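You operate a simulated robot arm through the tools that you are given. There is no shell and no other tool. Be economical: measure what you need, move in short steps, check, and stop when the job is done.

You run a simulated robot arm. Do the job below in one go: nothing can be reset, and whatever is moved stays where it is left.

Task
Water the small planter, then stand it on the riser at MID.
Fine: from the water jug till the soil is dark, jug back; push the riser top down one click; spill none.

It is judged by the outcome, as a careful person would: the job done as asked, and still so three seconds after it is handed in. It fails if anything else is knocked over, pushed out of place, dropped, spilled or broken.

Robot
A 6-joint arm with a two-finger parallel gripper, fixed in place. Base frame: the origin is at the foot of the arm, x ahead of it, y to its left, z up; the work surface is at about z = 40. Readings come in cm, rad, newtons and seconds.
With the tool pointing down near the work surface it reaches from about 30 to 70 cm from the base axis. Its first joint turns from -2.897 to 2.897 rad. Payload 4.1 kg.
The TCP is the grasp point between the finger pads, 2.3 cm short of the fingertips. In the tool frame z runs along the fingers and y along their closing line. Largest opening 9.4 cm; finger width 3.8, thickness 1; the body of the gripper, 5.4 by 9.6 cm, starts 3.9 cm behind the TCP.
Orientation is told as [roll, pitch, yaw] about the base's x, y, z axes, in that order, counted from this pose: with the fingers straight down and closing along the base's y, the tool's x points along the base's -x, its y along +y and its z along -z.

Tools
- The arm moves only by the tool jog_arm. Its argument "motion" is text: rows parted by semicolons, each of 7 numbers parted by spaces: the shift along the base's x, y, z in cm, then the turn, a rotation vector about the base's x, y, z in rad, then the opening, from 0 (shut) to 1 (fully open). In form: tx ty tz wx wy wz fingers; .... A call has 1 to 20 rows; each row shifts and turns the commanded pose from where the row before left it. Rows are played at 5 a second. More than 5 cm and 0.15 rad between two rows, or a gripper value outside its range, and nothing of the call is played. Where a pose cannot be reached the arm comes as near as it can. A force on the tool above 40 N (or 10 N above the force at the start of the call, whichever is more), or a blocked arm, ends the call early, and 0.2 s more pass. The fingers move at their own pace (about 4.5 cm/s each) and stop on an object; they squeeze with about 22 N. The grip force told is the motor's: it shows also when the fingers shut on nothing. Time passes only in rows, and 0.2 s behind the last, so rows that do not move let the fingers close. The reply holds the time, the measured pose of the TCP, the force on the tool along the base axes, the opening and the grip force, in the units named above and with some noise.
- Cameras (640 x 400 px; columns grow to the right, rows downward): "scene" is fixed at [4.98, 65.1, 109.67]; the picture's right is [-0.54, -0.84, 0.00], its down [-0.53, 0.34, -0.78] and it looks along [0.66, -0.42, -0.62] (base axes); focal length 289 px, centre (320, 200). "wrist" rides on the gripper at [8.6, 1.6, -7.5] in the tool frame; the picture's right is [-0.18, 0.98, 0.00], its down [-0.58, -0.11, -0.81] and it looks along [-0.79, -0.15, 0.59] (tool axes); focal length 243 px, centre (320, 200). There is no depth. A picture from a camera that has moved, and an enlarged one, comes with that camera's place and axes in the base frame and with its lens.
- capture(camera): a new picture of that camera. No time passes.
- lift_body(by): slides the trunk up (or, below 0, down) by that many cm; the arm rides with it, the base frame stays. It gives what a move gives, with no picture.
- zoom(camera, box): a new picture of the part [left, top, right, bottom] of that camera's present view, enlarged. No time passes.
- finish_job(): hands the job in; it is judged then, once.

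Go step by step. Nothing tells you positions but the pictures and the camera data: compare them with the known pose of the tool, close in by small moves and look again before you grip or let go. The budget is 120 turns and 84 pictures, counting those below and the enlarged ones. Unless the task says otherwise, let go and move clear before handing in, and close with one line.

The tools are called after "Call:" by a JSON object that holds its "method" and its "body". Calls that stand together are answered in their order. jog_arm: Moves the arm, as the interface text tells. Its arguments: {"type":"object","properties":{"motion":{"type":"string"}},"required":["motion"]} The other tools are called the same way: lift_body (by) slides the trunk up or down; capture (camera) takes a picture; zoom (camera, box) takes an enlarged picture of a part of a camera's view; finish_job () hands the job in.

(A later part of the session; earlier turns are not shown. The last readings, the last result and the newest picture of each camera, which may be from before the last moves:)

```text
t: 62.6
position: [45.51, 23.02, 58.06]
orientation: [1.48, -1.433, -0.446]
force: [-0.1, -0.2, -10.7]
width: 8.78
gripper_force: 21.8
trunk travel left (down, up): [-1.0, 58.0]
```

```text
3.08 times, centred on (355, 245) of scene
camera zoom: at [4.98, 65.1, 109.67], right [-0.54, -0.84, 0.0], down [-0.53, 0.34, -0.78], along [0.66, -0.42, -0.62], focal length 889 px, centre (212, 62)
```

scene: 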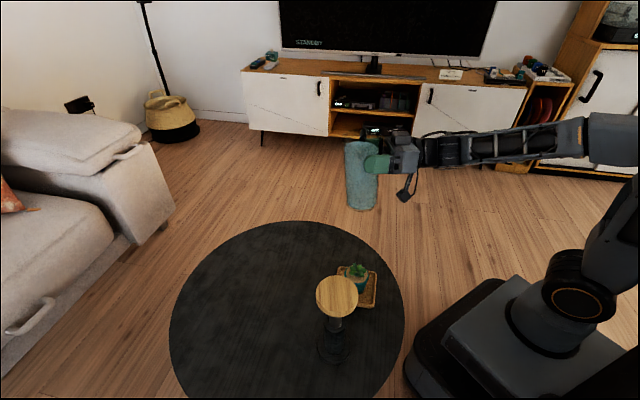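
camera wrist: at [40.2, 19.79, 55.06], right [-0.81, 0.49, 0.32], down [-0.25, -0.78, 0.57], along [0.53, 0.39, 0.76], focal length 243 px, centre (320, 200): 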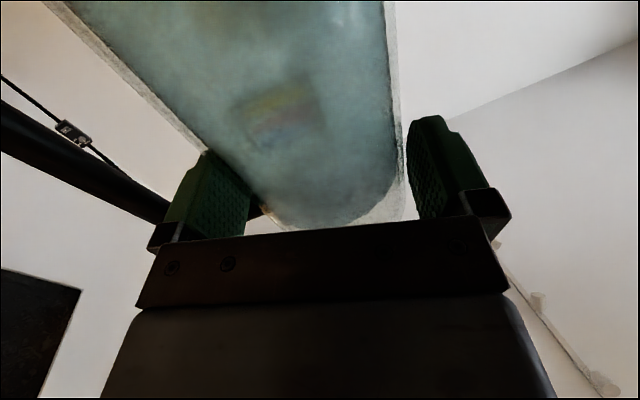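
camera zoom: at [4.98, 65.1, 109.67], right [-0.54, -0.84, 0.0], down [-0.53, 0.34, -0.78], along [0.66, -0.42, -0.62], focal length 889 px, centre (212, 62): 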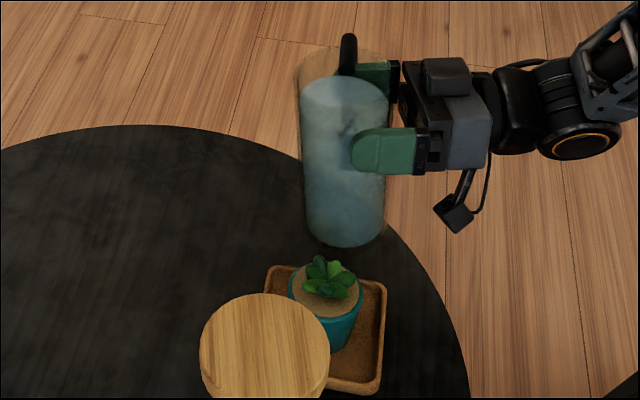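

Lateral alignment looks good. Now I'll tilt slowly in steps, watching for the first flow.

Call:
{"method": "jog_arm", "body": {"motion": "0 0 0 -0.0223 -0.0248 0 0;0 0 0 -0.0335 -0.0372 0 0;0 0 0 -0.0335 -0.0372 0 0;0 0 0 -0.0335 -0.0372 0 0;0 0 0 -0.0223 -0.0248 0 0;0 0 0 0 0 0 0"}}

Call:
{"method": "zoom", "body": {"camera": "scene", "box": [310, 180, 400, 310]}}

```text
t: 64.0
position: [45.65, 22.93, 57.99]
orientation: [-0.945, -1.477, 1.976]
force: [-0.3, 0.3, -11.1]
width: 8.76
gripper_force: 21.5
trunk travel left (down, up): [-1.0, 58.0]
```

```text
3.08 times, centred on (355, 245) of scene
camera zoom: at [4.98, 65.1, 109.67], right [-0.54, -0.84, 0.0], down [-0.53, 0.34, -0.78], along [0.66, -0.42, -0.62], focal length 889 px, centre (212, 62)
```

zoom: 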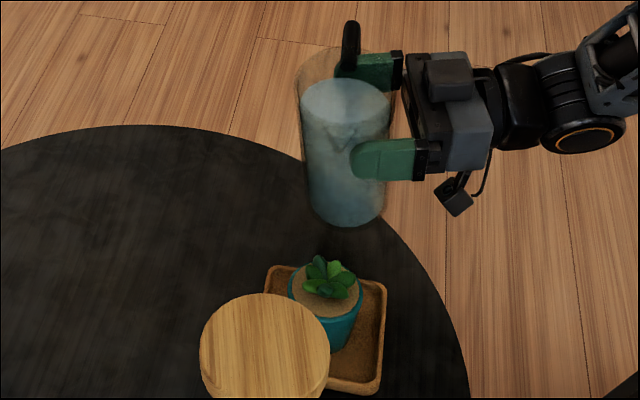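

Call:
{"method": "jog_arm", "body": {"motion": "0 0 0 -0.0223 -0.0248 0 0;0 0 0 -0.0223 -0.0248 0 0;0 0 0 -0.0223 -0.0248 0 0;0 0 0 0 0 0 0"}}

Call:
{"method": "zoom", "body": {"camera": "scene", "box": [310, 180, 400, 310]}}

```text
t: 65.0
position: [45.35, 23.02, 58.06]
orientation: [-1.169, -1.381, 2.199]
force: [0.4, 0.8, -9.8]
width: 8.79
gripper_force: 21.5
trunk travel left (down, up): [-1.0, 58.0]
```

```text
3.08 times, centred on (355, 245) of scene
camera zoom: at [4.98, 65.1, 109.67], right [-0.54, -0.84, 0.0], down [-0.53, 0.34, -0.78], along [0.66, -0.42, -0.62], focal length 889 px, centre (212, 62)
```

zoom: 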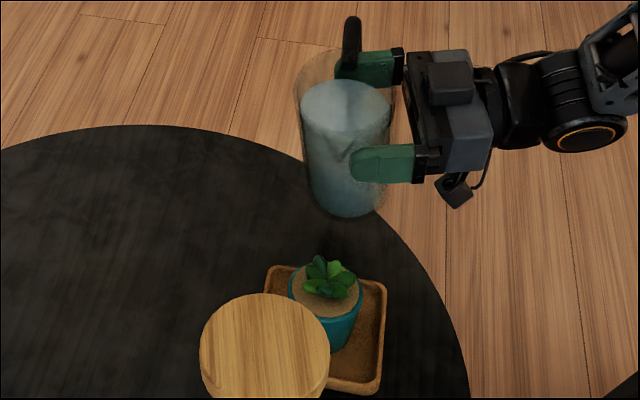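

Call:
{"method": "zoom", "body": {"camera": "scene", "box": [335, 190, 375, 250]}}

```text
6.67 times, centred on (355, 220) of scene
camera zoom: at [4.98, 65.1, 109.67], right [-0.54, -0.84, 0.0], down [-0.53, 0.34, -0.78], along [0.66, -0.42, -0.62], focal length 1926 px, centre (87, 67)
```

zoom: 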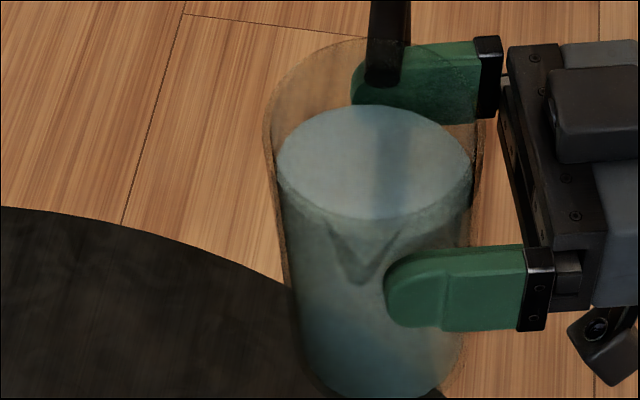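

The water is almost at the spout. The tip is about 2.7 cm short of the pot centre, so I'll move 1.3 cm toward it, then tilt a bit more.

Call:
{"method": "jog_arm", "body": {"motion": "-0.3 0.28 0 0 0 0 0;-0.35 0.32 0 0 0 0 0;-0.3 0.28 0 0 0 0 0;0 0 0 -0.0223 -0.0248 0 0;0 0 0 -0.0223 -0.0248 0 0;0 0 0 0 0 0 0"}}

Call:
{"method": "zoom", "body": {"camera": "scene", "box": [320, 190, 390, 300]}}

```text
t: 66.4
position: [44.59, 23.84, 58.09]
orientation: [-1.224, -1.316, 2.254]
force: [0.7, -0.1, -11.0]
width: 8.76
gripper_force: 22.1
trunk travel left (down, up): [-1.0, 58.0]
```

```text
3.64 times, centred on (355, 245) of scene
camera zoom: at [4.98, 65.1, 109.67], right [-0.54, -0.84, 0.0], down [-0.53, 0.34, -0.78], along [0.66, -0.42, -0.62], focal length 1050 px, centre (193, 36)
```

zoom: 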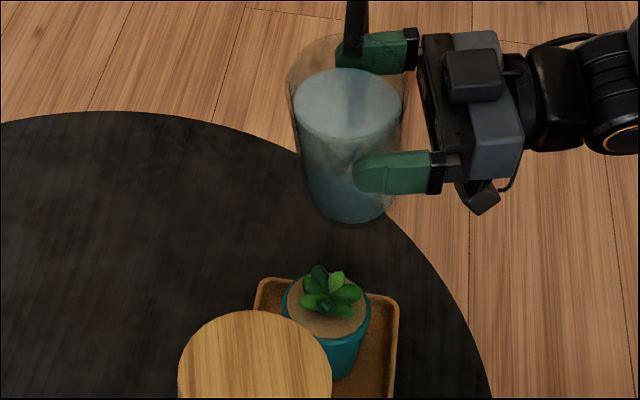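

Not flowing yet. I'll lower 2 cm to shorten the fall and keep tilting in small steps.

Call:
{"method": "jog_arm", "body": {"motion": "0 0 -0.7 0 0 0 0;0 0 -0.7 0 0 0 0;0 0 -0.6 0 0 0 0;0 0 0 -0.02 -0.0223 0 0;0 0 0 -0.02 -0.0223 0 0;0 0 0 0 0 0 0"}}

Call:
{"method": "zoom", "body": {"camera": "scene", "box": [320, 190, 390, 300]}}

```text
t: 67.8
position: [44.35, 23.81, 56.13]
orientation: [-1.253, -1.256, 2.282]
force: [-0.3, 0.1, -9.3]
width: 8.78
gripper_force: 21.6
trunk travel left (down, up): [-1.0, 58.0]
```

```text
3.64 times, centred on (355, 245) of scene
camera zoom: at [4.98, 65.1, 109.67], right [-0.54, -0.84, 0.0], down [-0.53, 0.34, -0.78], along [0.66, -0.42, -0.62], focal length 1050 px, centre (193, 36)
```

zoom: 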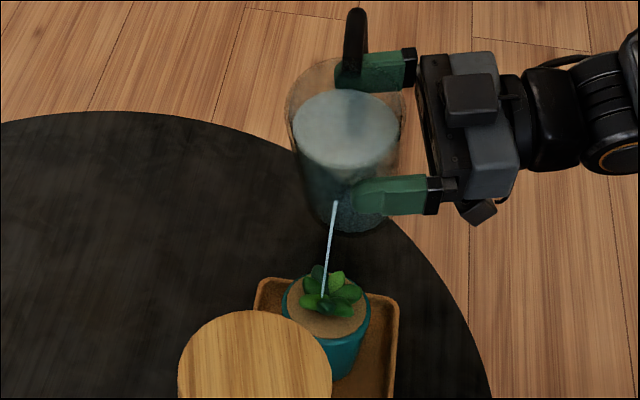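

Flowing in a thin stream right into the pot. Holding and watching the soil.

Call:
{"method": "jog_arm", "body": {"motion": "0 0 0 0 0 0 0;0 0 0 0 0 0 0;0 0 0 0 0 0 0"}}

Call:
{"method": "zoom", "body": {"camera": "scene", "box": [320, 210, 390, 310]}}

```text
t: 68.6
position: [44.54, 23.82, 56.0]
orientation: [-1.253, -1.256, 2.282]
force: [0.2, -0.3, -9.5]
width: 8.75
gripper_force: 22.2
trunk travel left (down, up): [-1.0, 58.0]
```

```text
4.00 times, centred on (355, 260) of scene
camera zoom: at [4.98, 65.1, 109.67], right [-0.54, -0.84, 0.0], down [-0.53, 0.34, -0.78], along [0.66, -0.42, -0.62], focal length 1156 px, centre (180, -40)
```

zoom: 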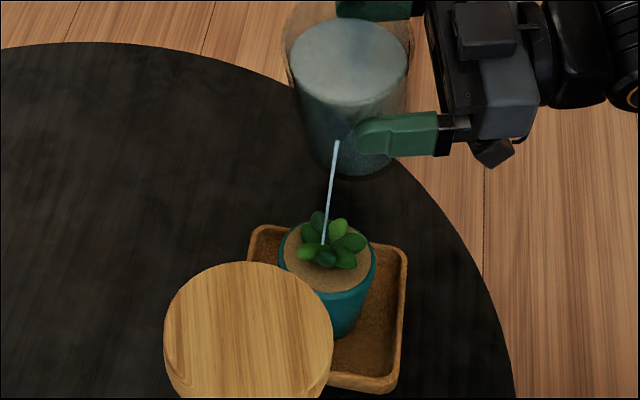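

Call:
{"method": "jog_arm", "body": {"motion": "0 0 0 0 0 0 0;0 0 0 0 0 0 0;0 0 0 0 0 0 0;0 0 0 0 0 0 0;0 0 0 0 0 0 0;0 0 0 0 0 0 0"}}

Call:
{"method": "zoom", "body": {"camera": "scene", "box": [320, 210, 390, 310]}}

```text
t: 70.0
position: [44.51, 23.83, 56.02]
orientation: [-1.254, -1.258, 2.284]
force: [-0.4, -0.3, -10.4]
width: 8.78
gripper_force: 22.3
trunk travel left (down, up): [-1.0, 58.0]
```

```text
4.00 times, centred on (355, 260) of scene
camera zoom: at [4.98, 65.1, 109.67], right [-0.54, -0.84, 0.0], down [-0.53, 0.34, -0.78], along [0.66, -0.42, -0.62], focal length 1156 px, centre (180, -40)
```

zoom: 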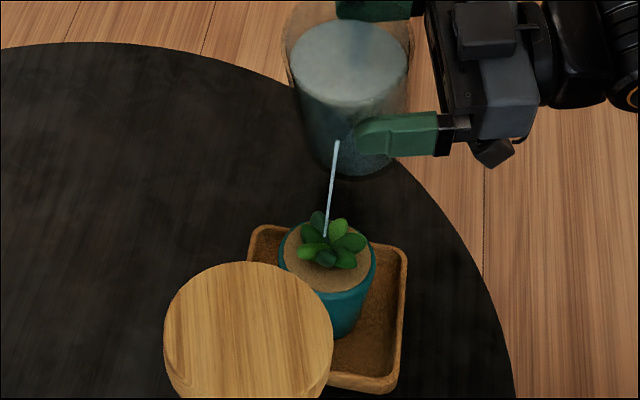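

Still flowing but thinning; I'll edge 0.5 cm forward and tilt slightly more.

Call:
{"method": "jog_arm", "body": {"motion": "-0.35 0.3 0 0 0 0 0;0 0 0 -0.02 -0.0223 0 0;0 0 0 0 0 0 0;0 0 0 0 0 0 0;0 0 0 0 0 0 0"}}

Call:
{"method": "zoom", "body": {"camera": "scene", "box": [320, 210, 390, 310]}}

```text
t: 71.2
position: [44.2, 24.03, 56.07]
orientation: [-1.265, -1.226, 2.293]
force: [0.2, -0.2, -9.9]
width: 8.75
gripper_force: 21.6
trunk travel left (down, up): [-1.0, 58.0]
```

```text
4.00 times, centred on (355, 260) of scene
camera zoom: at [4.98, 65.1, 109.67], right [-0.54, -0.84, 0.0], down [-0.53, 0.34, -0.78], along [0.66, -0.42, -0.62], focal length 1156 px, centre (180, -40)
```

zoom: 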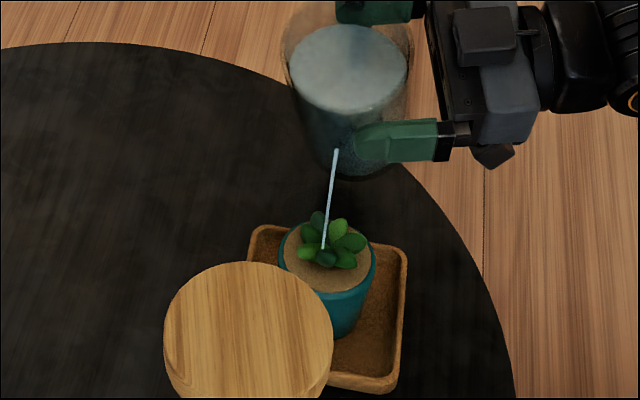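

Call:
{"method": "jog_arm", "body": {"motion": "0 0 0 0 0 0 0;0 0 0 0 0 0 0;0 0 0 0 0 0 0;0 0 0 -0.01 -0.011 0 0;0 0 0 0 0 0 0;0 0 0 0 0 0 0;0 0 0 -0.01 -0.011 0 0;0 0 0 0 0 0 0;0 0 0 0 0 0 0;0 0 0 0 0 0 0"}}

Call:
{"method": "zoom", "body": {"camera": "scene", "box": [320, 210, 390, 310]}}

```text
t: 73.4
position: [44.16, 24.21, 56.02]
orientation: [-1.274, -1.195, 2.302]
force: [-0.3, -0.3, -9.9]
width: 8.73
gripper_force: 22.4
trunk travel left (down, up): [-1.0, 58.0]
```

```text
4.00 times, centred on (355, 260) of scene
camera zoom: at [4.98, 65.1, 109.67], right [-0.54, -0.84, 0.0], down [-0.53, 0.34, -0.78], along [0.66, -0.42, -0.62], focal length 1156 px, centre (180, -40)
```

zoom: 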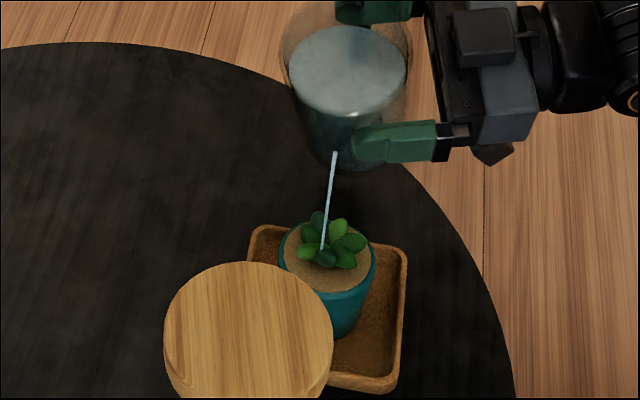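

Call:
{"method": "jog_arm", "body": {"motion": "0 0 0 -0.015 -0.0165 0 0;0 0 0 0 0 0 0;0 0 0 0 0 0 0;0 0 0 -0.01 -0.011 0 0;0 0 0 0 0 0 0;0 0 0 0 0 0 0;0 0 0 -0.01 -0.011 0 0;0 0 0 0 0 0 0;0 0 0 0 0 0 0;0 0 0 0 0 0 0"}}

Call:
{"method": "zoom", "body": {"camera": "scene", "box": [320, 210, 390, 310]}}

```text
t: 75.6
position: [44.1, 24.18, 56.0]
orientation: [-1.288, -1.145, 2.314]
force: [-0.1, -0.5, -9.7]
width: 8.75
gripper_force: 22.6
trunk travel left (down, up): [-1.0, 58.0]
```

```text
4.00 times, centred on (355, 260) of scene
camera zoom: at [4.98, 65.1, 109.67], right [-0.54, -0.84, 0.0], down [-0.53, 0.34, -0.78], along [0.66, -0.42, -0.62], focal length 1156 px, centre (180, -40)
```

zoom: 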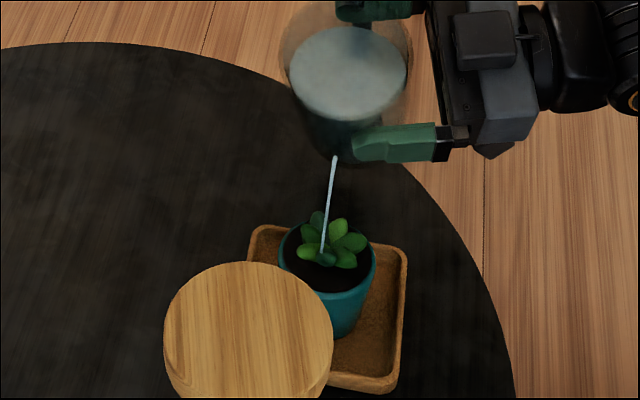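

The soil has turned dark, so I'll tilt the jug back up at once.

Call:
{"method": "jog_arm", "body": {"motion": "0 0 0 0.08 0.09 0 0;0 0 0 0.08 0.09 0 0;0 0 0 0.05 0.055 0 0;0 0 0 0.05 0.055 0 0;0 0 0 0.04 0.044 0 0;0 0 0 0.04 0.044 0 0;0 0 0 0.03 0.033 0 0;0 0 0 0.02 0.022 0 0;0 0 0 0.01 0.011 0 0;0 0 0 0 0 0 0"}}

Call:
{"method": "zoom", "body": {"camera": "scene", "box": [310, 180, 400, 310]}}

```text
t: 77.8
position: [44.27, 24.24, 56.02]
orientation: [1.548, -1.393, -0.512]
force: [-0.6, 0.5, -9.7]
width: 8.73
gripper_force: 22.5
trunk travel left (down, up): [-1.0, 58.0]
```

```text
3.08 times, centred on (355, 245) of scene
camera zoom: at [4.98, 65.1, 109.67], right [-0.54, -0.84, 0.0], down [-0.53, 0.34, -0.78], along [0.66, -0.42, -0.62], focal length 889 px, centre (212, 62)
```

zoom: 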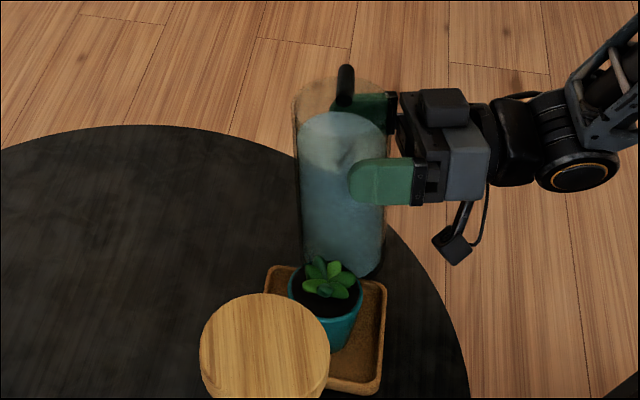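

No spill. Now I'll raise the jug and carry it back to its spot near (59.3, 32.7), using the comfortable outward heading.

Call:
{"method": "jog_arm", "body": {"motion": "0 0 0.5 0 0 0 0;0 0 1 0 0 0 0;0 0 1.3 0 0 0 0;0 0 1.3 0 0 0 0;0 0 1.3 0 0 0 0;0 0 1.3 0 0 0 0;0 0 1.3 0 0 0 0;0.5 0.2 1.2 0 0 -0.02 0;0.9 0.5 0.6 0 0 -0.04 0;1.2 0.6 0 0 0 -0.04 0;1.3 0.7 0 0 0 -0.04 0;1.3 0.7 0 0 0 -0.04 0;1.3 0.7 0 0 0 -0.04 0;1.3 0.7 0 0 0 -0.04 0;1.3 0.7 0 0 0 -0.04 0;1.3 0.7 0 0 0 -0.04 0;1.2 0.6 0 0 0 0 0;1 0.5 0 0 0 0 0;0.6 0.4 0 0 0 0 0;0.3 0.2 0 0 0 0 0"}}

Call:
{"method": "capture", "body": {"camera": "scene"}}

```text
t: 82.0
position: [57.58, 31.33, 65.86]
orientation: [1.545, -1.393, -0.846]
force: [-0.1, 0.1, -9.6]
width: 8.73
gripper_force: 22.0
trunk travel left (down, up): [-1.0, 58.0]
```

```text
34 pictures are left
```

scene: 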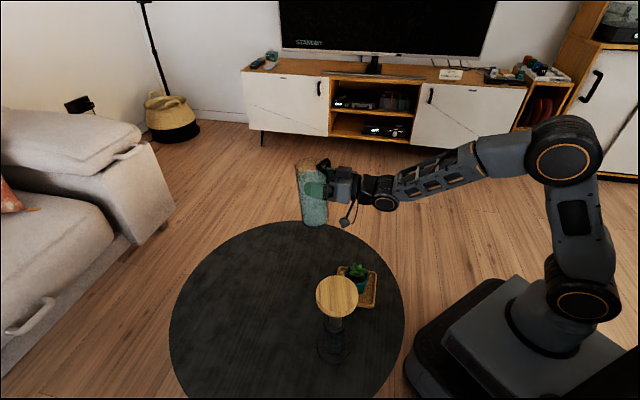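

Descending toward the table, then checking against the original spot.

Call:
{"method": "jog_arm", "body": {"motion": "0 0 -0.5 0 0 0 0;0 0 -1 0 0 0 0;0 0 -1.3 0 0 0 0;0 0 -1.3 0 0 0 0;0 0 -1.3 0 0 0 0;0 0 -1.3 0 0 0 0;0 0 -1.3 0 0 0 0;0 0 -1 0 0 0 0;0 0 -0.5 0 0 0 0;0 0 0 0 0 0 0"}}

Call:
{"method": "zoom", "body": {"camera": "scene", "box": [270, 180, 410, 267]}}

```text
t: 84.2
position: [57.72, 31.39, 56.27]
orientation: [1.546, -1.394, -0.847]
force: [0.3, 0.6, -10.1]
width: 8.71
gripper_force: 22.0
trunk travel left (down, up): [-1.0, 58.0]
```

```text
4.57 times, centred on (340, 224) of scene
camera zoom: at [4.98, 65.1, 109.67], right [-0.54, -0.84, 0.0], down [-0.53, 0.34, -0.78], along [0.66, -0.42, -0.62], focal length 1321 px, centre (229, 93)
```

zoom: 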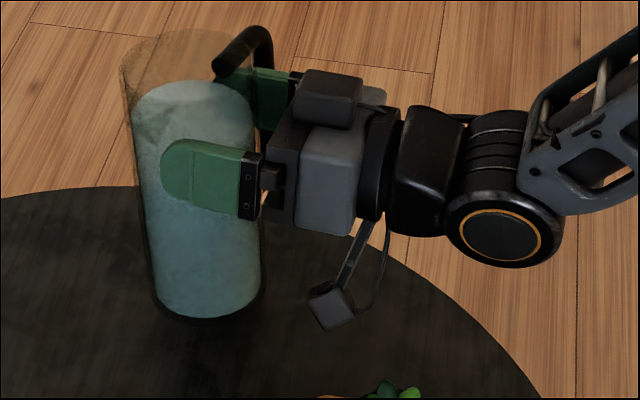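

The jug leans a few degrees forward in the grip. I'll correct that with a small pitch, which also brings the base over its original spot, and then lower until the table takes the weight.

Call:
{"method": "jog_arm", "body": {"motion": "0 0 0 0.015 -0.018 0 0;0 0 0 0.015 -0.018 0 0;0 0 0 0.015 -0.018 0 0;0 0 -0.5 0 0 0 0;0 0 -0.4 0 0 0 0;0 0 0 0 0 0 0"}}

Call:
{"method": "zoom", "body": {"camera": "scene", "box": [270, 180, 410, 267]}}

```text
t: 85.6
position: [57.75, 31.53, 55.45]
orientation: [1.928, -1.381, -1.227]
force: [-0.4, -0.2, -9.9]
width: 8.72
gripper_force: 22.2
trunk travel left (down, up): [-1.0, 58.0]
```

```text
4.57 times, centred on (340, 224) of scene
camera zoom: at [4.98, 65.1, 109.67], right [-0.54, -0.84, 0.0], down [-0.53, 0.34, -0.78], along [0.66, -0.42, -0.62], focal length 1321 px, centre (229, 93)
```

zoom: 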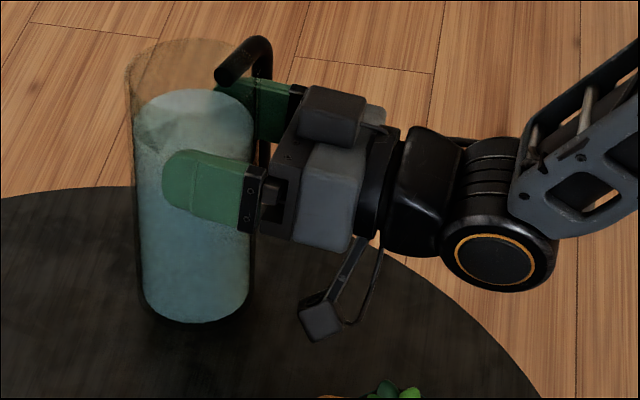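

Upright, with the base directly above its old spot. Lowering gently to contact.

Call:
{"method": "jog_arm", "body": {"motion": "0 0 -0.3 0 0 0 0;0 0 -0.3 0 0 0 0;0 0 -0.3 0 0 0 0;0 0 -0.2 0 0 0 0;0 0 0 0 0 0 0"}}

```text
t: 86.8
position: [57.72, 31.42, 54.33]
orientation: [1.927, -1.382, -1.226]
force: [0.2, 1.1, -9.4]
width: 8.7
gripper_force: 21.9
trunk travel left (down, up): [-1.0, 58.0]
```

Call:
{"method": "jog_arm", "body": {"motion": "0 0 -0.2 0 0 0 0;0 0 -0.2 0 0 0 0;0 0 0 0 0 0 0"}}

```text
t: 87.6
position: [57.68, 31.37, 54.0]
orientation: [1.926, -1.382, -1.225]
force: [0.4, 0.2, -10.8]
width: 8.71
gripper_force: 22.2
trunk travel left (down, up): [-1.0, 58.0]
```

Still hanging freely; continuing in small steps.

Call:
{"method": "jog_arm", "body": {"motion": "0 0 -0.2 0 0 0 0;0 0 -0.2 0 0 0 0;0 0 0 0 0 0 0"}}

Call:
{"method": "jog_arm", "body": {"motion": "0 0 -0.2 0 0 0 0;0 0 -0.15 0 0 0 0;0 0 0 0 0 0 0"}}

```text
t: 88.4
position: [57.68, 31.37, 53.59]
orientation: [1.927, -1.382, -1.221]
force: [-0.9, 0.0, -10.1]
width: 8.7
gripper_force: 22.5
trunk travel left (down, up): [-1.0, 58.0]
```

```text
t: 89.2
position: [57.62, 31.28, 53.45]
orientation: [1.954, -1.381, -1.251]
force: [-1.0, -2.0, 2.6]
width: 8.71
gripper_force: 22.0
trunk travel left (down, up): [-1.0, 58.0]
```

The table now carries the jug. A quick look before releasing.

Call:
{"method": "zoom", "body": {"camera": "scene", "box": [270, 180, 410, 267]}}

```text
4.57 times, centred on (340, 224) of scene
camera zoom: at [4.98, 65.1, 109.67], right [-0.54, -0.84, 0.0], down [-0.53, 0.34, -0.78], along [0.66, -0.42, -0.62], focal length 1321 px, centre (229, 93)
```

zoom: 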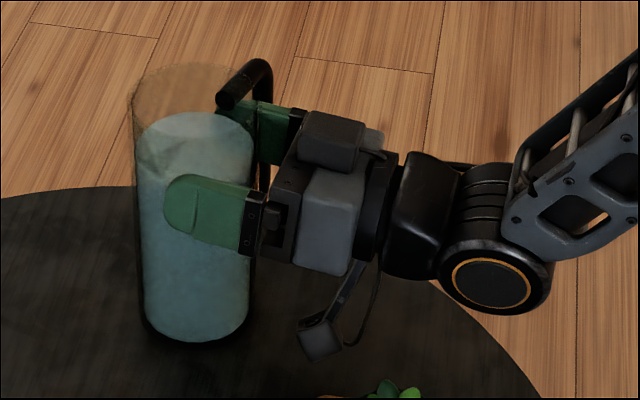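

The jug stands exactly on its original footprint. Releasing.

Call:
{"method": "jog_arm", "body": {"motion": "0 0 0 0 0 0 0.94;0 0 0 0 0 0 0.96;0 0 0 0 0 0 1;0 0 0 0 0 0 1;0 0 0 0 0 0 1"}}

Call:
{"method": "capture", "body": {"camera": "wrist"}}

Call:
{"method": "zoom", "body": {"camera": "scene", "box": [270, 180, 410, 267]}}

```text
t: 90.4
position: [57.7, 31.31, 53.35]
orientation: [1.934, -1.381, -1.231]
force: [-1.1, 1.4, 0.1]
width: 9.37
gripper_force: 0.0
trunk travel left (down, up): [-1.0, 58.0]
```

```text
30 pictures are left
camera wrist: at [50.46, 29.26, 44.62], right [-0.62, 0.7, 0.35], down [-0.51, -0.7, 0.5], along [0.6, 0.13, 0.79], focal length 243 px, centre (320, 200)
```

wrist: 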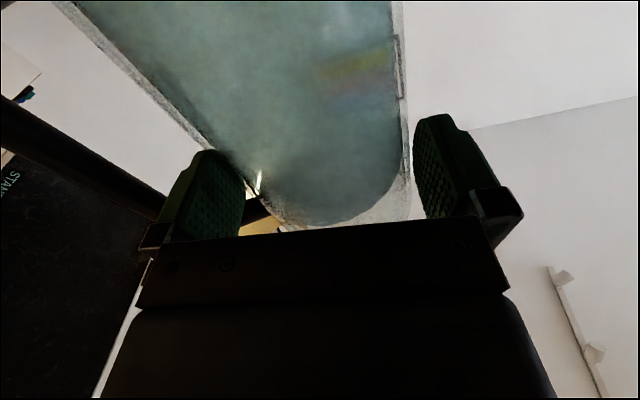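

```text
4.57 times, centred on (340, 224) of scene
camera zoom: at [4.98, 65.1, 109.67], right [-0.54, -0.84, 0.0], down [-0.53, 0.34, -0.78], along [0.66, -0.42, -0.62], focal length 1321 px, centre (229, 93)
```

zoom: 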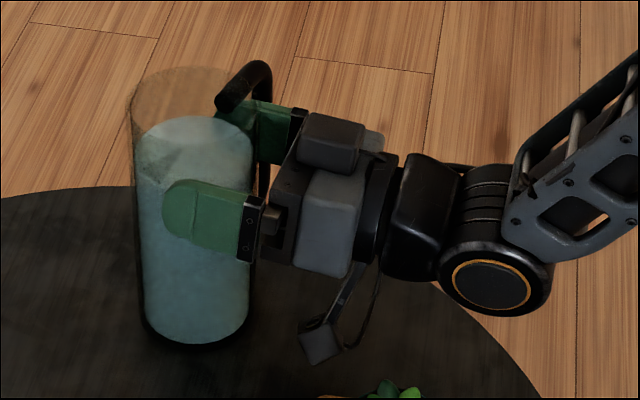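

Released cleanly. Now I'll back straight out along the tool axis so the finger leaves the handle loop.

Call:
{"method": "jog_arm", "body": {"motion": "-0.38 -0.32 -0.03 0 0 0 1;-0.38 -0.32 -0.03 0 0 0 1;-0.38 -0.32 -0.03 0 0 0 1;-0.38 -0.32 -0.03 0 0 0 1"}}

Call:
{"method": "zoom", "body": {"camera": "scene", "box": [270, 180, 410, 267]}}

```text
t: 91.4
position: [56.28, 30.11, 53.16]
orientation: [1.938, -1.379, -1.233]
force: [-0.6, 1.7, 0.4]
width: 9.41
gripper_force: 0.1
trunk travel left (down, up): [-1.0, 58.0]
```

```text
4.57 times, centred on (340, 224) of scene
camera zoom: at [4.98, 65.1, 109.67], right [-0.54, -0.84, 0.0], down [-0.53, 0.34, -0.78], along [0.66, -0.42, -0.62], focal length 1321 px, centre (229, 93)
```

zoom: 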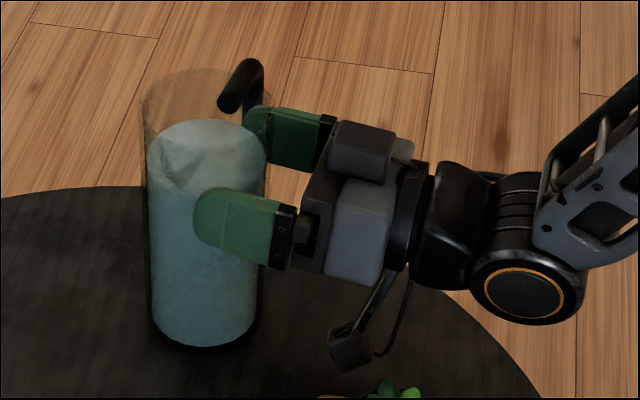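

The handle-side finger is dragging on the jug, which has moved about 0.5 cm. I'll shift 0.35 cm to that side to free it, then continue.

Call:
{"method": "jog_arm", "body": {"motion": "0.11 -0.13 0 0 0 0 1;0.13 -0.16 0 0 0 0 1;0 0 0 0 0 0 1"}}

Call:
{"method": "capture", "body": {"camera": "wrist"}}

```text
t: 92.2
position: [56.36, 29.72, 53.15]
orientation: [1.936, -1.381, -1.231]
force: [-1.3, 1.7, 0.7]
width: 9.42
gripper_force: 0.0
trunk travel left (down, up): [-1.0, 58.0]
```

```text
27 pictures are left
camera wrist: at [49.2, 27.64, 44.43], right [-0.62, 0.7, 0.35], down [-0.51, -0.7, 0.5], along [0.6, 0.13, 0.79], focal length 243 px, centre (320, 200)
```

wrist: 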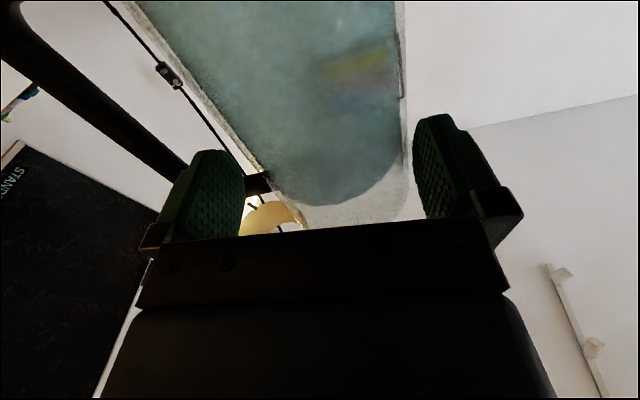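

The force shows the spout-side finger is the one touching, because of the leftover roll. The finger is now out of the loop, so I'll undo the roll and re-centre.

Call:
{"method": "jog_arm", "body": {"motion": "-0.13 0.15 0 -0.04 -0.034 0 1;0 0 0 -0.05 -0.04 0 1;0 0 0 -0.05 -0.04 0 1;0 0 0 0 0 0 1"}}

Call:
{"method": "capture", "body": {"camera": "wrist"}}

```text
t: 93.2
position: [56.31, 29.92, 53.08]
orientation: [-3.076, -1.51, -2.498]
force: [-2.9, 2.3, 1.0]
width: 9.37
gripper_force: 0.1
trunk travel left (down, up): [-1.0, 58.0]
```

```text
26 pictures are left
camera wrist: at [50.07, 26.6, 44.0], right [-0.65, 0.74, 0.18], down [-0.57, -0.63, 0.53], along [0.5, 0.24, 0.83], focal length 243 px, centre (320, 200)
```

wrist: 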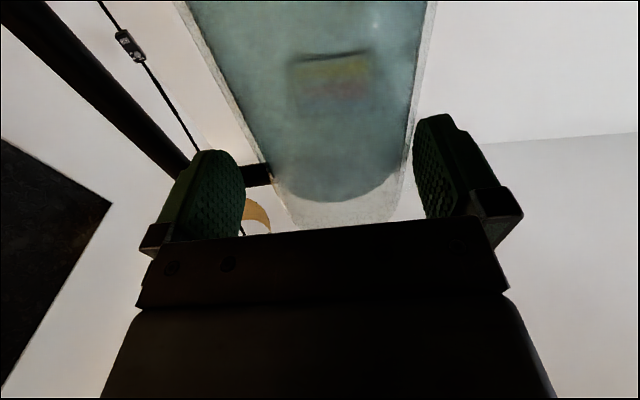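

Jug is clearly against the left finger. Shifting left 0.45 cm.

Call:
{"method": "jog_arm", "body": {"motion": "-0.14 0.17 0 0 0 0 1;-0.15 0.18 0 0 0 0 1;0 0 0 0 0 0 1"}}

Call:
{"method": "zoom", "body": {"camera": "scene", "box": [270, 180, 410, 267]}}

```text
t: 94.0
position: [55.93, 30.33, 53.09]
orientation: [-3.088, -1.508, -2.484]
force: [0.3, -0.7, -0.1]
width: 9.41
gripper_force: 0.0
trunk travel left (down, up): [-1.0, 58.0]
```

```text
4.57 times, centred on (340, 224) of scene
camera zoom: at [4.98, 65.1, 109.67], right [-0.54, -0.84, 0.0], down [-0.53, 0.34, -0.78], along [0.66, -0.42, -0.62], focal length 1321 px, centre (229, 93)
```

zoom: 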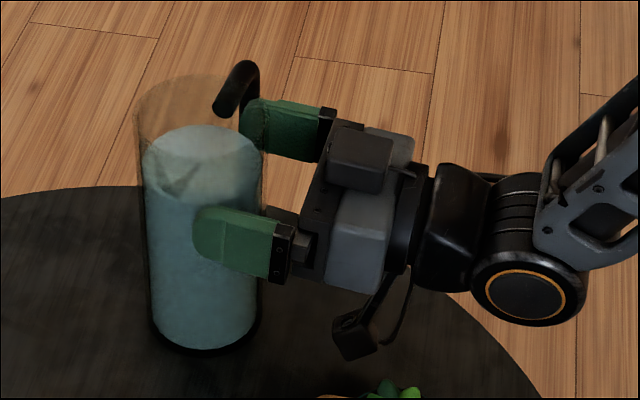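

Free of contact now. The jug stands upright about 1 cm from its original point. Backing out with small steps.

Call:
{"method": "jog_arm", "body": {"motion": "-0.38 -0.32 -0.03 0 0 0 1;-0.38 -0.32 -0.03 0 0 0 1;-0.38 -0.32 -0.03 0 0 0 1;-0.38 -0.32 -0.03 0 0 0 1"}}

Call:
{"method": "zoom", "body": {"camera": "scene", "box": [270, 180, 410, 267]}}

```text
t: 95.0
position: [54.48, 29.07, 53.0]
orientation: [-3.093, -1.509, -2.48]
force: [0.1, 0.2, -0.5]
width: 9.42
gripper_force: 0.0
trunk travel left (down, up): [-1.0, 58.0]
```

```text
4.57 times, centred on (340, 224) of scene
camera zoom: at [4.98, 65.1, 109.67], right [-0.54, -0.84, 0.0], down [-0.53, 0.34, -0.78], along [0.66, -0.42, -0.62], focal length 1321 px, centre (229, 93)
```

zoom: 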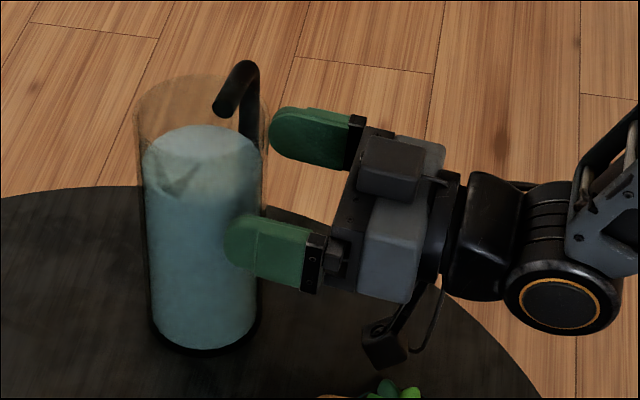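

The jug stays put. I'll back away, rise, and turn the tool to point down for the riser.

Call:
{"method": "jog_arm", "body": {"motion": "-0.7 -0.6 0 0 0 0 1;-0.9 -0.75 0 0 0 0 1;-0.9 -0.75 0 0 0 0 1;-0.9 -0.75 0.5 0 0 0 1;-0.9 -0.75 2 0 0 0 1;0 0 3 0 0 0 1;0 0 3 0 0 0 1;0 0 3 0 0 0 1;0 0 3 0 0 0 1;0 0 3 0 0 0 1;0 0 3 0 0 0 1;0 0 3 0 0 0 1;0 0 2 0 0 0 1"}}

Call:
{"method": "jog_arm", "body": {"motion": "0 0 0 -0.0874 0.104 0 1;0 0 0 -0.0874 0.104 0 1;0 0 0 -0.0874 0.104 0 1;0 0 0 -0.0874 0.104 0 1;0 0 0 -0.0874 0.104 0 1;0 0 0 -0.0874 0.104 0 1;0 0 0 -0.0874 0.104 0 1;0 0 0 -0.0874 0.104 0 1;0 0 0 -0.0874 0.104 0 1;0 0 0 -0.0874 0.104 0 1;0 0 0 -0.0874 0.104 0 1;0 0 0 -0.0874 0.104 0 1"}}

Call:
{"method": "capture", "body": {"camera": "scene"}}

```text
t: 97.8
position: [50.15, 25.42, 78.67]
orientation: [-3.09, -1.508, -2.485]
force: [0.4, 0.1, -0.1]
width: 9.4
gripper_force: 0.0
trunk travel left (down, up): [-1.0, 58.0]
```

```text
t: 100.4
position: [52.63, 16.53, 75.69]
orientation: [0.251, -0.123, 0.686]
force: [0.5, 0.7, 0.5]
width: 9.38
gripper_force: 0.1
out of reach, approached as far as the arm can: row 7, 8, 9, 10, 11, 12
trunk travel left (down, up): [-1.0, 58.0]
```

```text
23 pictures are left
```

scene: 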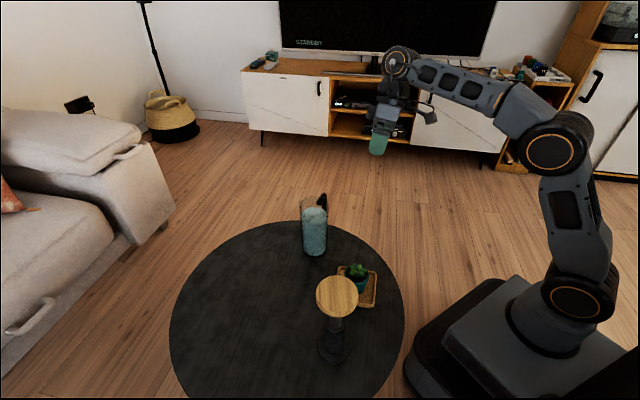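

The wrist is in the other configuration, which limits pointing down. I'll bring the tool back level in line with the arm, then pitch straight down through the forearm line.

Call:
{"method": "jog_arm", "body": {"motion": "0 0 0.3 0.0393 -0.1288 -0.0384 1;0 0 0.3 0.0393 -0.1288 -0.0384 1;0 0 0.3 0.0393 -0.1288 -0.0384 1;0 0 0.3 0.0393 -0.1288 -0.0384 1;0 0 0.3 0.0393 -0.1288 -0.0384 1;0 0 0.3 0.0393 -0.1288 -0.0384 1;0 0 0 0.0393 -0.1288 -0.0384 1;0 0 0 0.0393 -0.1288 -0.0384 1;0 0 0 0.0393 -0.1288 -0.0384 1;0 0 0 0.0393 -0.1288 -0.0384 1;0 0 0 0.0393 -0.1288 -0.0384 1;0 0 0 0 0 0 1"}}

```text
t: 103.0
position: [52.09, 18.35, 77.56]
orientation: [-0.807, -1.429, 1.237]
force: [0.7, -0.9, -0.1]
width: 9.38
gripper_force: 0.0
out of reach, approached as far as the arm can: row 10, 11
trunk travel left (down, up): [-1.0, 58.0]
```

Call:
{"method": "jog_arm", "body": {"motion": "0 0 0 0 0 -0.065 1;0 0 0 0 0 -0.065 1;0 0 0 0 0 0 1;0 0 0 -0.041 0.134 0 1;0 0 0 -0.041 0.134 0 1;0 0 0 -0.041 0.134 0 1;0 0 0 -0.041 0.134 0 1;0 0 0 -0.041 0.134 0 1;0 0 0 -0.041 0.134 0 1;0 0 0 -0.041 0.134 0 1;0 0 0 -0.041 0.134 0 1;0 0 0 -0.041 0.134 0 1;0 0 0 -0.041 0.134 0 1;0 0 0 -0.02 0.067 0 1;0 0 0 0 0 0 1"}}

```text
t: 106.2
position: [45.1, 27.03, 73.13]
orientation: [-0.236, -0.185, 0.409]
force: [-0.3, 0.2, 0.3]
width: 9.38
gripper_force: 0.1
out of reach, approached as far as the arm can: row 5, 8, 9, 10, 11, 12, 13, 14
trunk travel left (down, up): [-1.0, 58.0]
```

Now the limit is just reach, with the trunk too low for a tool-down pose. Raising the trunk to its starting height and straightening the tool.

Call:
{"method": "lift_body", "body": {"by": 16.5}}

Call:
{"method": "jog_arm", "body": {"motion": "0 0 -1.5 0.0477 0.0857 0 1;0 0 -1.5 0.0477 0.0857 0 1;0 0 -1.5 0.0477 0.0857 0 1;0 0 -1.5 0 0 0 1;0 0 0 0 0 0 1"}}

Call:
{"method": "capture", "body": {"camera": "wrist"}}

```text
t: 108.1
position: [45.06, 27.04, 89.58]
orientation: [-0.235, -0.187, 0.41]
force: [-0.9, 0.1, 0.0]
width: 9.42
gripper_force: 0.2
trunk travel left (down, up): [-17.5, 41.5]
```

```text
t: 109.3
position: [44.14, 27.18, 82.73]
orientation: [-0.252, -0.119, 0.401]
force: [-0.3, 0.5, -0.3]
width: 9.38
gripper_force: 0.1
out of reach, approached as far as the arm can: row 1, 2, 3
trunk travel left (down, up): [-17.5, 41.5]
```

```text
22 pictures are left
camera wrist: at [34.22, 26.66, 88.54], right [-0.18, 0.96, -0.22], down [0.41, 0.28, 0.87], along [0.9, 0.06, -0.44], focal length 243 px, centre (320, 200)
```

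wrist: 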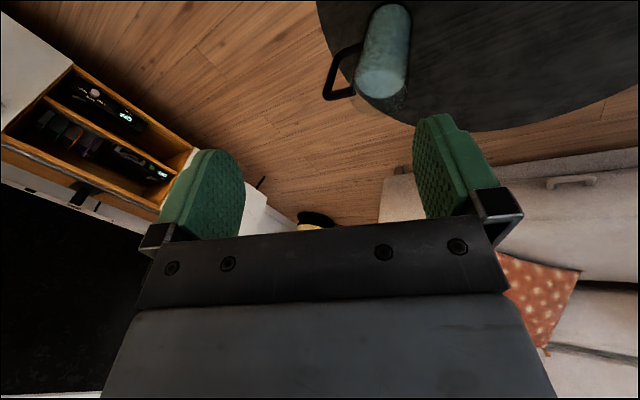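

Call:
{"method": "capture", "body": {"camera": "scene"}}

```text
21 pictures are left
```

scene: 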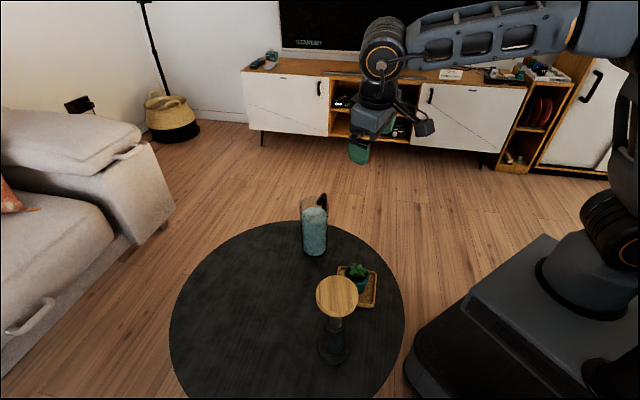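

Call:
{"method": "jog_arm", "body": {"motion": "-1 1 -2 0 0 0 1;-1 1 -2 0 0 0 1;-1 1 -2 0 0 0 1;-1 1 -2 0 0 0 1;0 0 0 0.06 0.066 0 1;0 0 0 0.06 0.066 0 1;0 0 0 0.06 0.066 0 1;0 0 0 0 0 0 1"}}

```text
t: 111.1
position: [40.07, 31.06, 74.66]
orientation: [-0.23, -0.114, 0.4]
force: [0.4, 0.2, -0.3]
width: 9.41
gripper_force: 0.1
out of reach, approached as far as the arm can: row 5, 6, 7
trunk travel left (down, up): [-17.5, 41.5]
```

The tool is on the mirrored wrist configuration. I'll repeat the sweep trick in reverse: raise the tool level on the right side of the forearm line, cross to the left, then pitch down.

Call:
{"method": "jog_arm", "body": {"motion": "1.28 0.51 2.66 0.0299 -0.1112 0.0271 1;1.28 0.51 2.66 0.0299 -0.1112 0.0271 1;1.28 0.51 2.66 0.0299 -0.1112 0.0271 1;1.28 0.51 2.66 0.0299 -0.1112 0.0271 1;1.28 0.51 2.66 0.0299 -0.1112 0.0271 1;1.28 0.51 2.66 0.0299 -0.1112 0.0271 1;1.28 0.51 2.66 0.0299 -0.1112 0.0271 1;1.28 0.51 2.66 0.0299 -0.1112 0.0271 1;1.28 0.51 2.66 0.0299 -0.1112 0.0271 1;1.28 0.51 2.66 0.0299 -0.1112 0.0271 1;1.28 0.51 2.66 0.0299 -0.1112 0.0271 1;1.28 0.51 2.66 0.0299 -0.1112 0.0271 1;0 0 0 0 0 0 1"}}

```text
t: 113.9
position: [55.36, 37.34, 106.53]
orientation: [-1.529, -1.235, 1.806]
force: [0.2, 0.0, -0.7]
width: 9.4
gripper_force: 0.0
trunk travel left (down, up): [-17.5, 41.5]
```

Exactly as planned. Now the sweep across to the left.

Call:
{"method": "jog_arm", "body": {"motion": "-0.35 1.11 0 0 0 0.062 1;-0.42 1.08 0 0 0 0.062 1;-0.48 1.05 0 0 0 0.062 1;-0.55 1.02 0 0 0 0.062 1;-0.61 0.99 0 0 0 0.062 1;-0.67 0.95 0 0 0 0.062 1;-0.73 0.9 0 0 0 0.062 1;-0.78 0.86 0 0 0 0.062 1;-0.83 0.81 0 0 0 0.062 1;-0.88 0.75 0 0 0 0.062 1;-0.93 0.69 0 0 0 0.062 1;-0.97 0.64 0 0 0 0.062 1;-1 0.58 0 0 0 0.062 1;0 0 0 0 0 0 1"}}

```text
t: 116.9
position: [46.85, 48.04, 106.94]
orientation: [-1.526, -1.233, 2.611]
force: [-0.1, 0.0, 0.6]
width: 9.42
gripper_force: 0.0
out of reach, approached as far as the arm can: row 9
trunk travel left (down, up): [-17.5, 41.5]
```

Call:
{"method": "jog_arm", "body": {"motion": "-1.41 -0.21 -2.5 -0.1156 0.0615 0 1;-1.41 -0.21 -2.5 -0.1156 0.0615 0 1;-1.41 -0.21 -2.5 -0.1156 0.0615 0 1;-1.41 -0.21 -2.5 -0.1156 0.0615 0 1;-1.41 -0.21 -2.5 -0.1156 0.0615 0 1;-1.41 -0.21 -2.5 -0.1156 0.0615 0 1;-1.41 -0.21 -2.5 -0.1156 0.0615 0 1;-1.41 -0.21 -2.5 -0.1156 0.0615 0 1;-1.41 -0.21 -2.5 -0.1156 0.0615 0 1;-1.41 -0.21 -2.5 -0.1156 0.0615 0 1;-1.41 -0.21 -2.5 -0.1156 0.0615 0 1;-1.41 -0.21 -2.5 -0.1156 0.0615 0 1;0 0 0 0 0 0 1"}}

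Call:
{"method": "capture", "body": {"camera": "wrist"}}

```text
t: 119.7
position: [29.84, 45.58, 76.82]
orientation: [0.003, 0.014, 1.421]
force: [0.6, -0.5, 0.1]
width: 9.41
gripper_force: 0.0
trunk travel left (down, up): [-17.5, 41.5]
```

```text
20 pictures are left
camera wrist: at [26.99, 37.26, 84.25], right [-0.94, 0.33, 0.0], down [0.2, 0.57, 0.8], along [0.26, 0.75, -0.6], focal length 243 px, centre (320, 200)
```

wrist: 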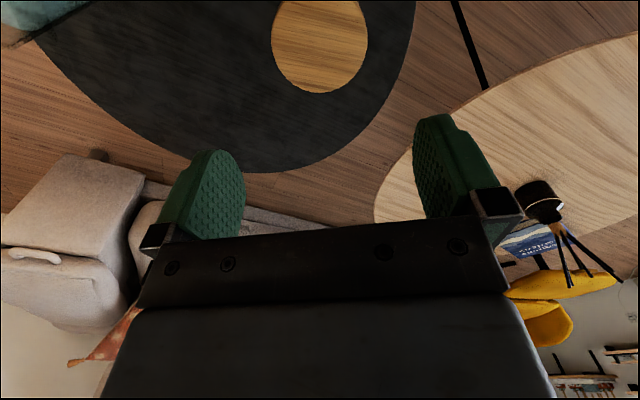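

The tool is straight down over the riser centre. I'll close the fingers and approach the top.

Call:
{"method": "jog_arm", "body": {"motion": "0 0 0 0 0 0 0;0 -0.2 -1.5 0 0 0 0;0 0 -2 0 0 0 0;0 0 -2 0 0 0 0;0 0 -2 0 0 0 0;0 0 -2 0 0 0 0;0 0 -1 0 0 0 0;0 0 -0.6 0 0 0 0;0 0 0 0 0 0 0;0 0 0 0 0 0 0"}}

Call:
{"method": "zoom", "body": {"camera": "scene", "box": [290, 240, 390, 370]}}

```text
t: 121.9
position: [29.86, 45.4, 65.68]
orientation: [0.003, 0.014, 1.419]
force: [-0.5, 0.4, -0.3]
width: 0.0
gripper_force: 21.6
trunk travel left (down, up): [-17.5, 41.5]
```

```text
3.08 times, centred on (340, 305) of scene
camera zoom: at [4.98, 65.1, 109.67], right [-0.54, -0.84, 0.0], down [-0.53, 0.34, -0.78], along [0.66, -0.42, -0.62], focal length 889 px, centre (258, -123)
```

zoom: 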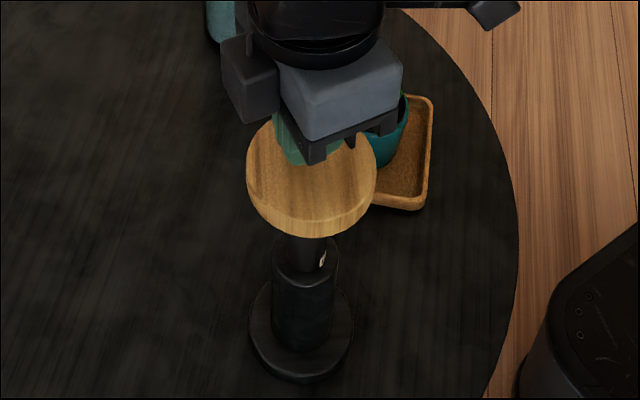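

Centred. Now I'll press down in tiny steps, watching the force for contact.

Call:
{"method": "jog_arm", "body": {"motion": "0 0 -0.4 0 0 0 0;0 0 -0.4 0 0 0 0;0 0 -0.3 0 0 0 0;0 0 -0.2 0 0 0 0;0 0 -0.2 0 0 0 0;0 0 -0.2 0 0 0 0"}}

```text
t: 123.3
position: [29.87, 45.37, 64.1]
orientation: [0.004, 0.013, 1.419]
force: [0.6, 1.0, 5.4]
width: 0.0
gripper_force: 22.2
trunk travel left (down, up): [-17.5, 41.5]
```

Contact. Pressing on slowly toward the first click.

Call:
{"method": "jog_arm", "body": {"motion": "0 0 -0.2 0 0 0 0;0 0 -0.2 0 0 0 0"}}

```text
t: 123.9
position: [29.97, 45.44, 63.61]
orientation: [0.002, 0.017, 1.419]
force: [0.3, -0.2, 3.2]
width: 0.0
gripper_force: 22.1
trunk travel left (down, up): [-17.5, 41.5]
```

Call:
{"method": "jog_arm", "body": {"motion": "0 0 -0.2 0 0 0 0;0 0 -0.2 0 0 0 0"}}

Call:
{"method": "jog_arm", "body": {"motion": "0 0 -0.2 0 0 0 0;0 0 -0.2 0 0 0 0"}}

```text
t: 124.5
position: [29.8, 45.46, 63.15]
orientation: [0.002, 0.014, 1.42]
force: [-1.8, -0.4, 2.7]
width: 0.0
gripper_force: 22.0
trunk travel left (down, up): [-17.5, 41.5]
```

```text
t: 125.1
position: [29.83, 45.38, 62.77]
orientation: [0.003, 0.015, 1.42]
force: [-0.3, -1.1, 2.2]
width: 0.0
gripper_force: 21.7
trunk travel left (down, up): [-17.5, 41.5]
```

Call:
{"method": "zoom", "body": {"camera": "scene", "box": [310, 300, 360, 370]}}

Call:
{"method": "jog_arm", "body": {"motion": "0 0 -0.2 0 0 0 0;0 0 -0.2 0 0 0 0"}}

```text
5.71 times, centred on (335, 335) of scene
camera zoom: at [4.98, 65.1, 109.67], right [-0.54, -0.84, 0.0], down [-0.53, 0.34, -0.78], along [0.66, -0.42, -0.62], focal length 1651 px, centre (234, -571)
```

zoom: 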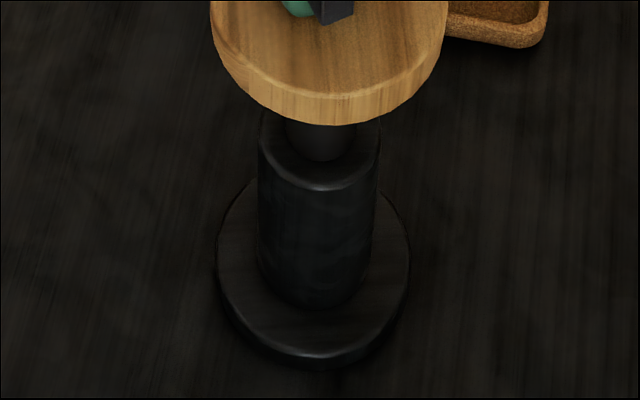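

```text
t: 125.7
position: [29.85, 45.28, 62.32]
orientation: [0.004, 0.013, 1.419]
force: [-1.0, 0.1, 2.7]
width: 0.0
gripper_force: 21.9
trunk travel left (down, up): [-17.5, 41.5]
```

The top slides with light friction and no click yet. Continuing in steps of 0.6 cm.

Call:
{"method": "jog_arm", "body": {"motion": "0 0 -0.2 0 0 0 0;0 0 -0.2 0 0 0 0;0 0 -0.1 0 0 0 0"}}

Call:
{"method": "zoom", "body": {"camera": "scene", "box": [310, 290, 360, 370]}}

```text
t: 126.5
position: [29.81, 45.44, 61.94]
orientation: [0.004, 0.014, 1.42]
force: [-1.1, -2.1, 2.1]
width: 0.0
gripper_force: 21.8
trunk travel left (down, up): [-17.5, 41.5]
```

```text
5.00 times, centred on (335, 330) of scene
camera zoom: at [4.98, 65.1, 109.67], right [-0.54, -0.84, 0.0], down [-0.53, 0.34, -0.78], along [0.66, -0.42, -0.62], focal length 1444 px, centre (245, -450)
```

zoom: 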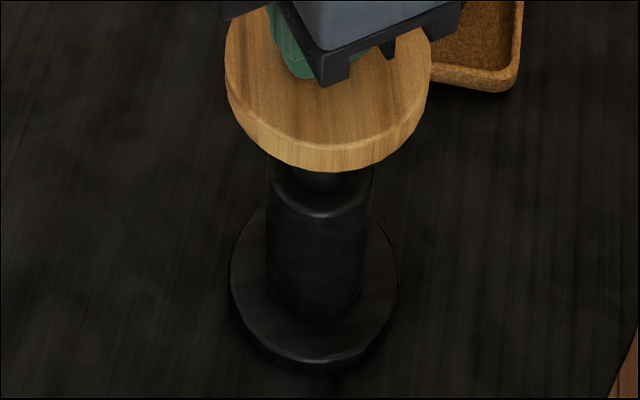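

Force stays flat, so I need the scale label on the post. I'll lift off and look from the base side with the wrist camera.

Call:
{"method": "jog_arm", "body": {"motion": "0 0 0.5 0 0 0 0;0 0 2 0 0 0 0;0 0 3.5 0 0 0 0;-1.72 -1.42 0 0 0 -0.107 0;-1.72 -1.42 0 0 0 -0.107 0;-1.72 -1.42 0 0 0 -0.107 0;-1.72 -1.42 0 0 0 -0.107 0;-1.72 -1.42 0 0 0 -0.107 0;0 0 -2.7 0 0 0 0;0 0 -2.7 0 0 0 0;0 0 0 0 0 0 0"}}

Call:
{"method": "capture", "body": {"camera": "wrist"}}

```text
t: 128.9
position: [21.18, 38.41, 62.52]
orientation: [0.005, 0.013, 0.886]
force: [-0.2, 0.0, 0.2]
width: 0.02
gripper_force: 22.3
trunk travel left (down, up): [-17.5, 41.5]
```

```text
16 pictures are left
camera wrist: at [14.74, 32.74, 70.11], right [-0.64, 0.77, 0.0], down [0.46, 0.39, 0.8], along [0.61, 0.51, -0.6], focal length 243 px, centre (320, 200)
```

wrist: 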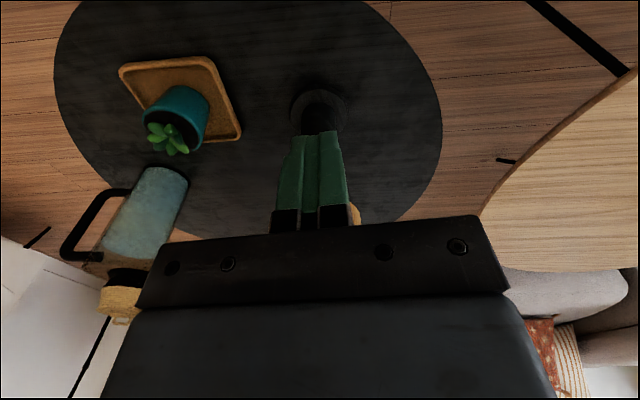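

The closed fingers are in the way; I'll open them to look between.

Call:
{"method": "jog_arm", "body": {"motion": "0 0 0 0 0 0 1;0 0 0 0 0 0 1;0 0 0 0 0 0 1;0 0 0 0 0 0 1;0 0 0 0 0 0 1"}}

Call:
{"method": "zoom", "body": {"camera": "wrist", "box": [260, 70, 400, 230]}}

```text
t: 130.1
position: [21.38, 38.39, 62.6]
orientation: [0.003, 0.012, 0.883]
force: [-0.5, -0.4, 1.1]
width: 9.39
gripper_force: 0.0
trunk travel left (down, up): [-17.5, 41.5]
```

```text
2.50 times, centred on (330, 150) of wrist
camera zoom: at [14.75, 32.74, 70.14], right [-0.64, 0.77, 0.0], down [0.46, 0.39, 0.8], along [0.61, 0.51, -0.6], focal length 606 px, centre (295, 325)
```

zoom: 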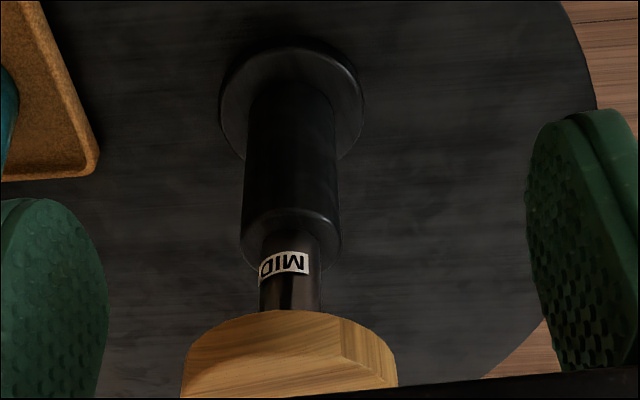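

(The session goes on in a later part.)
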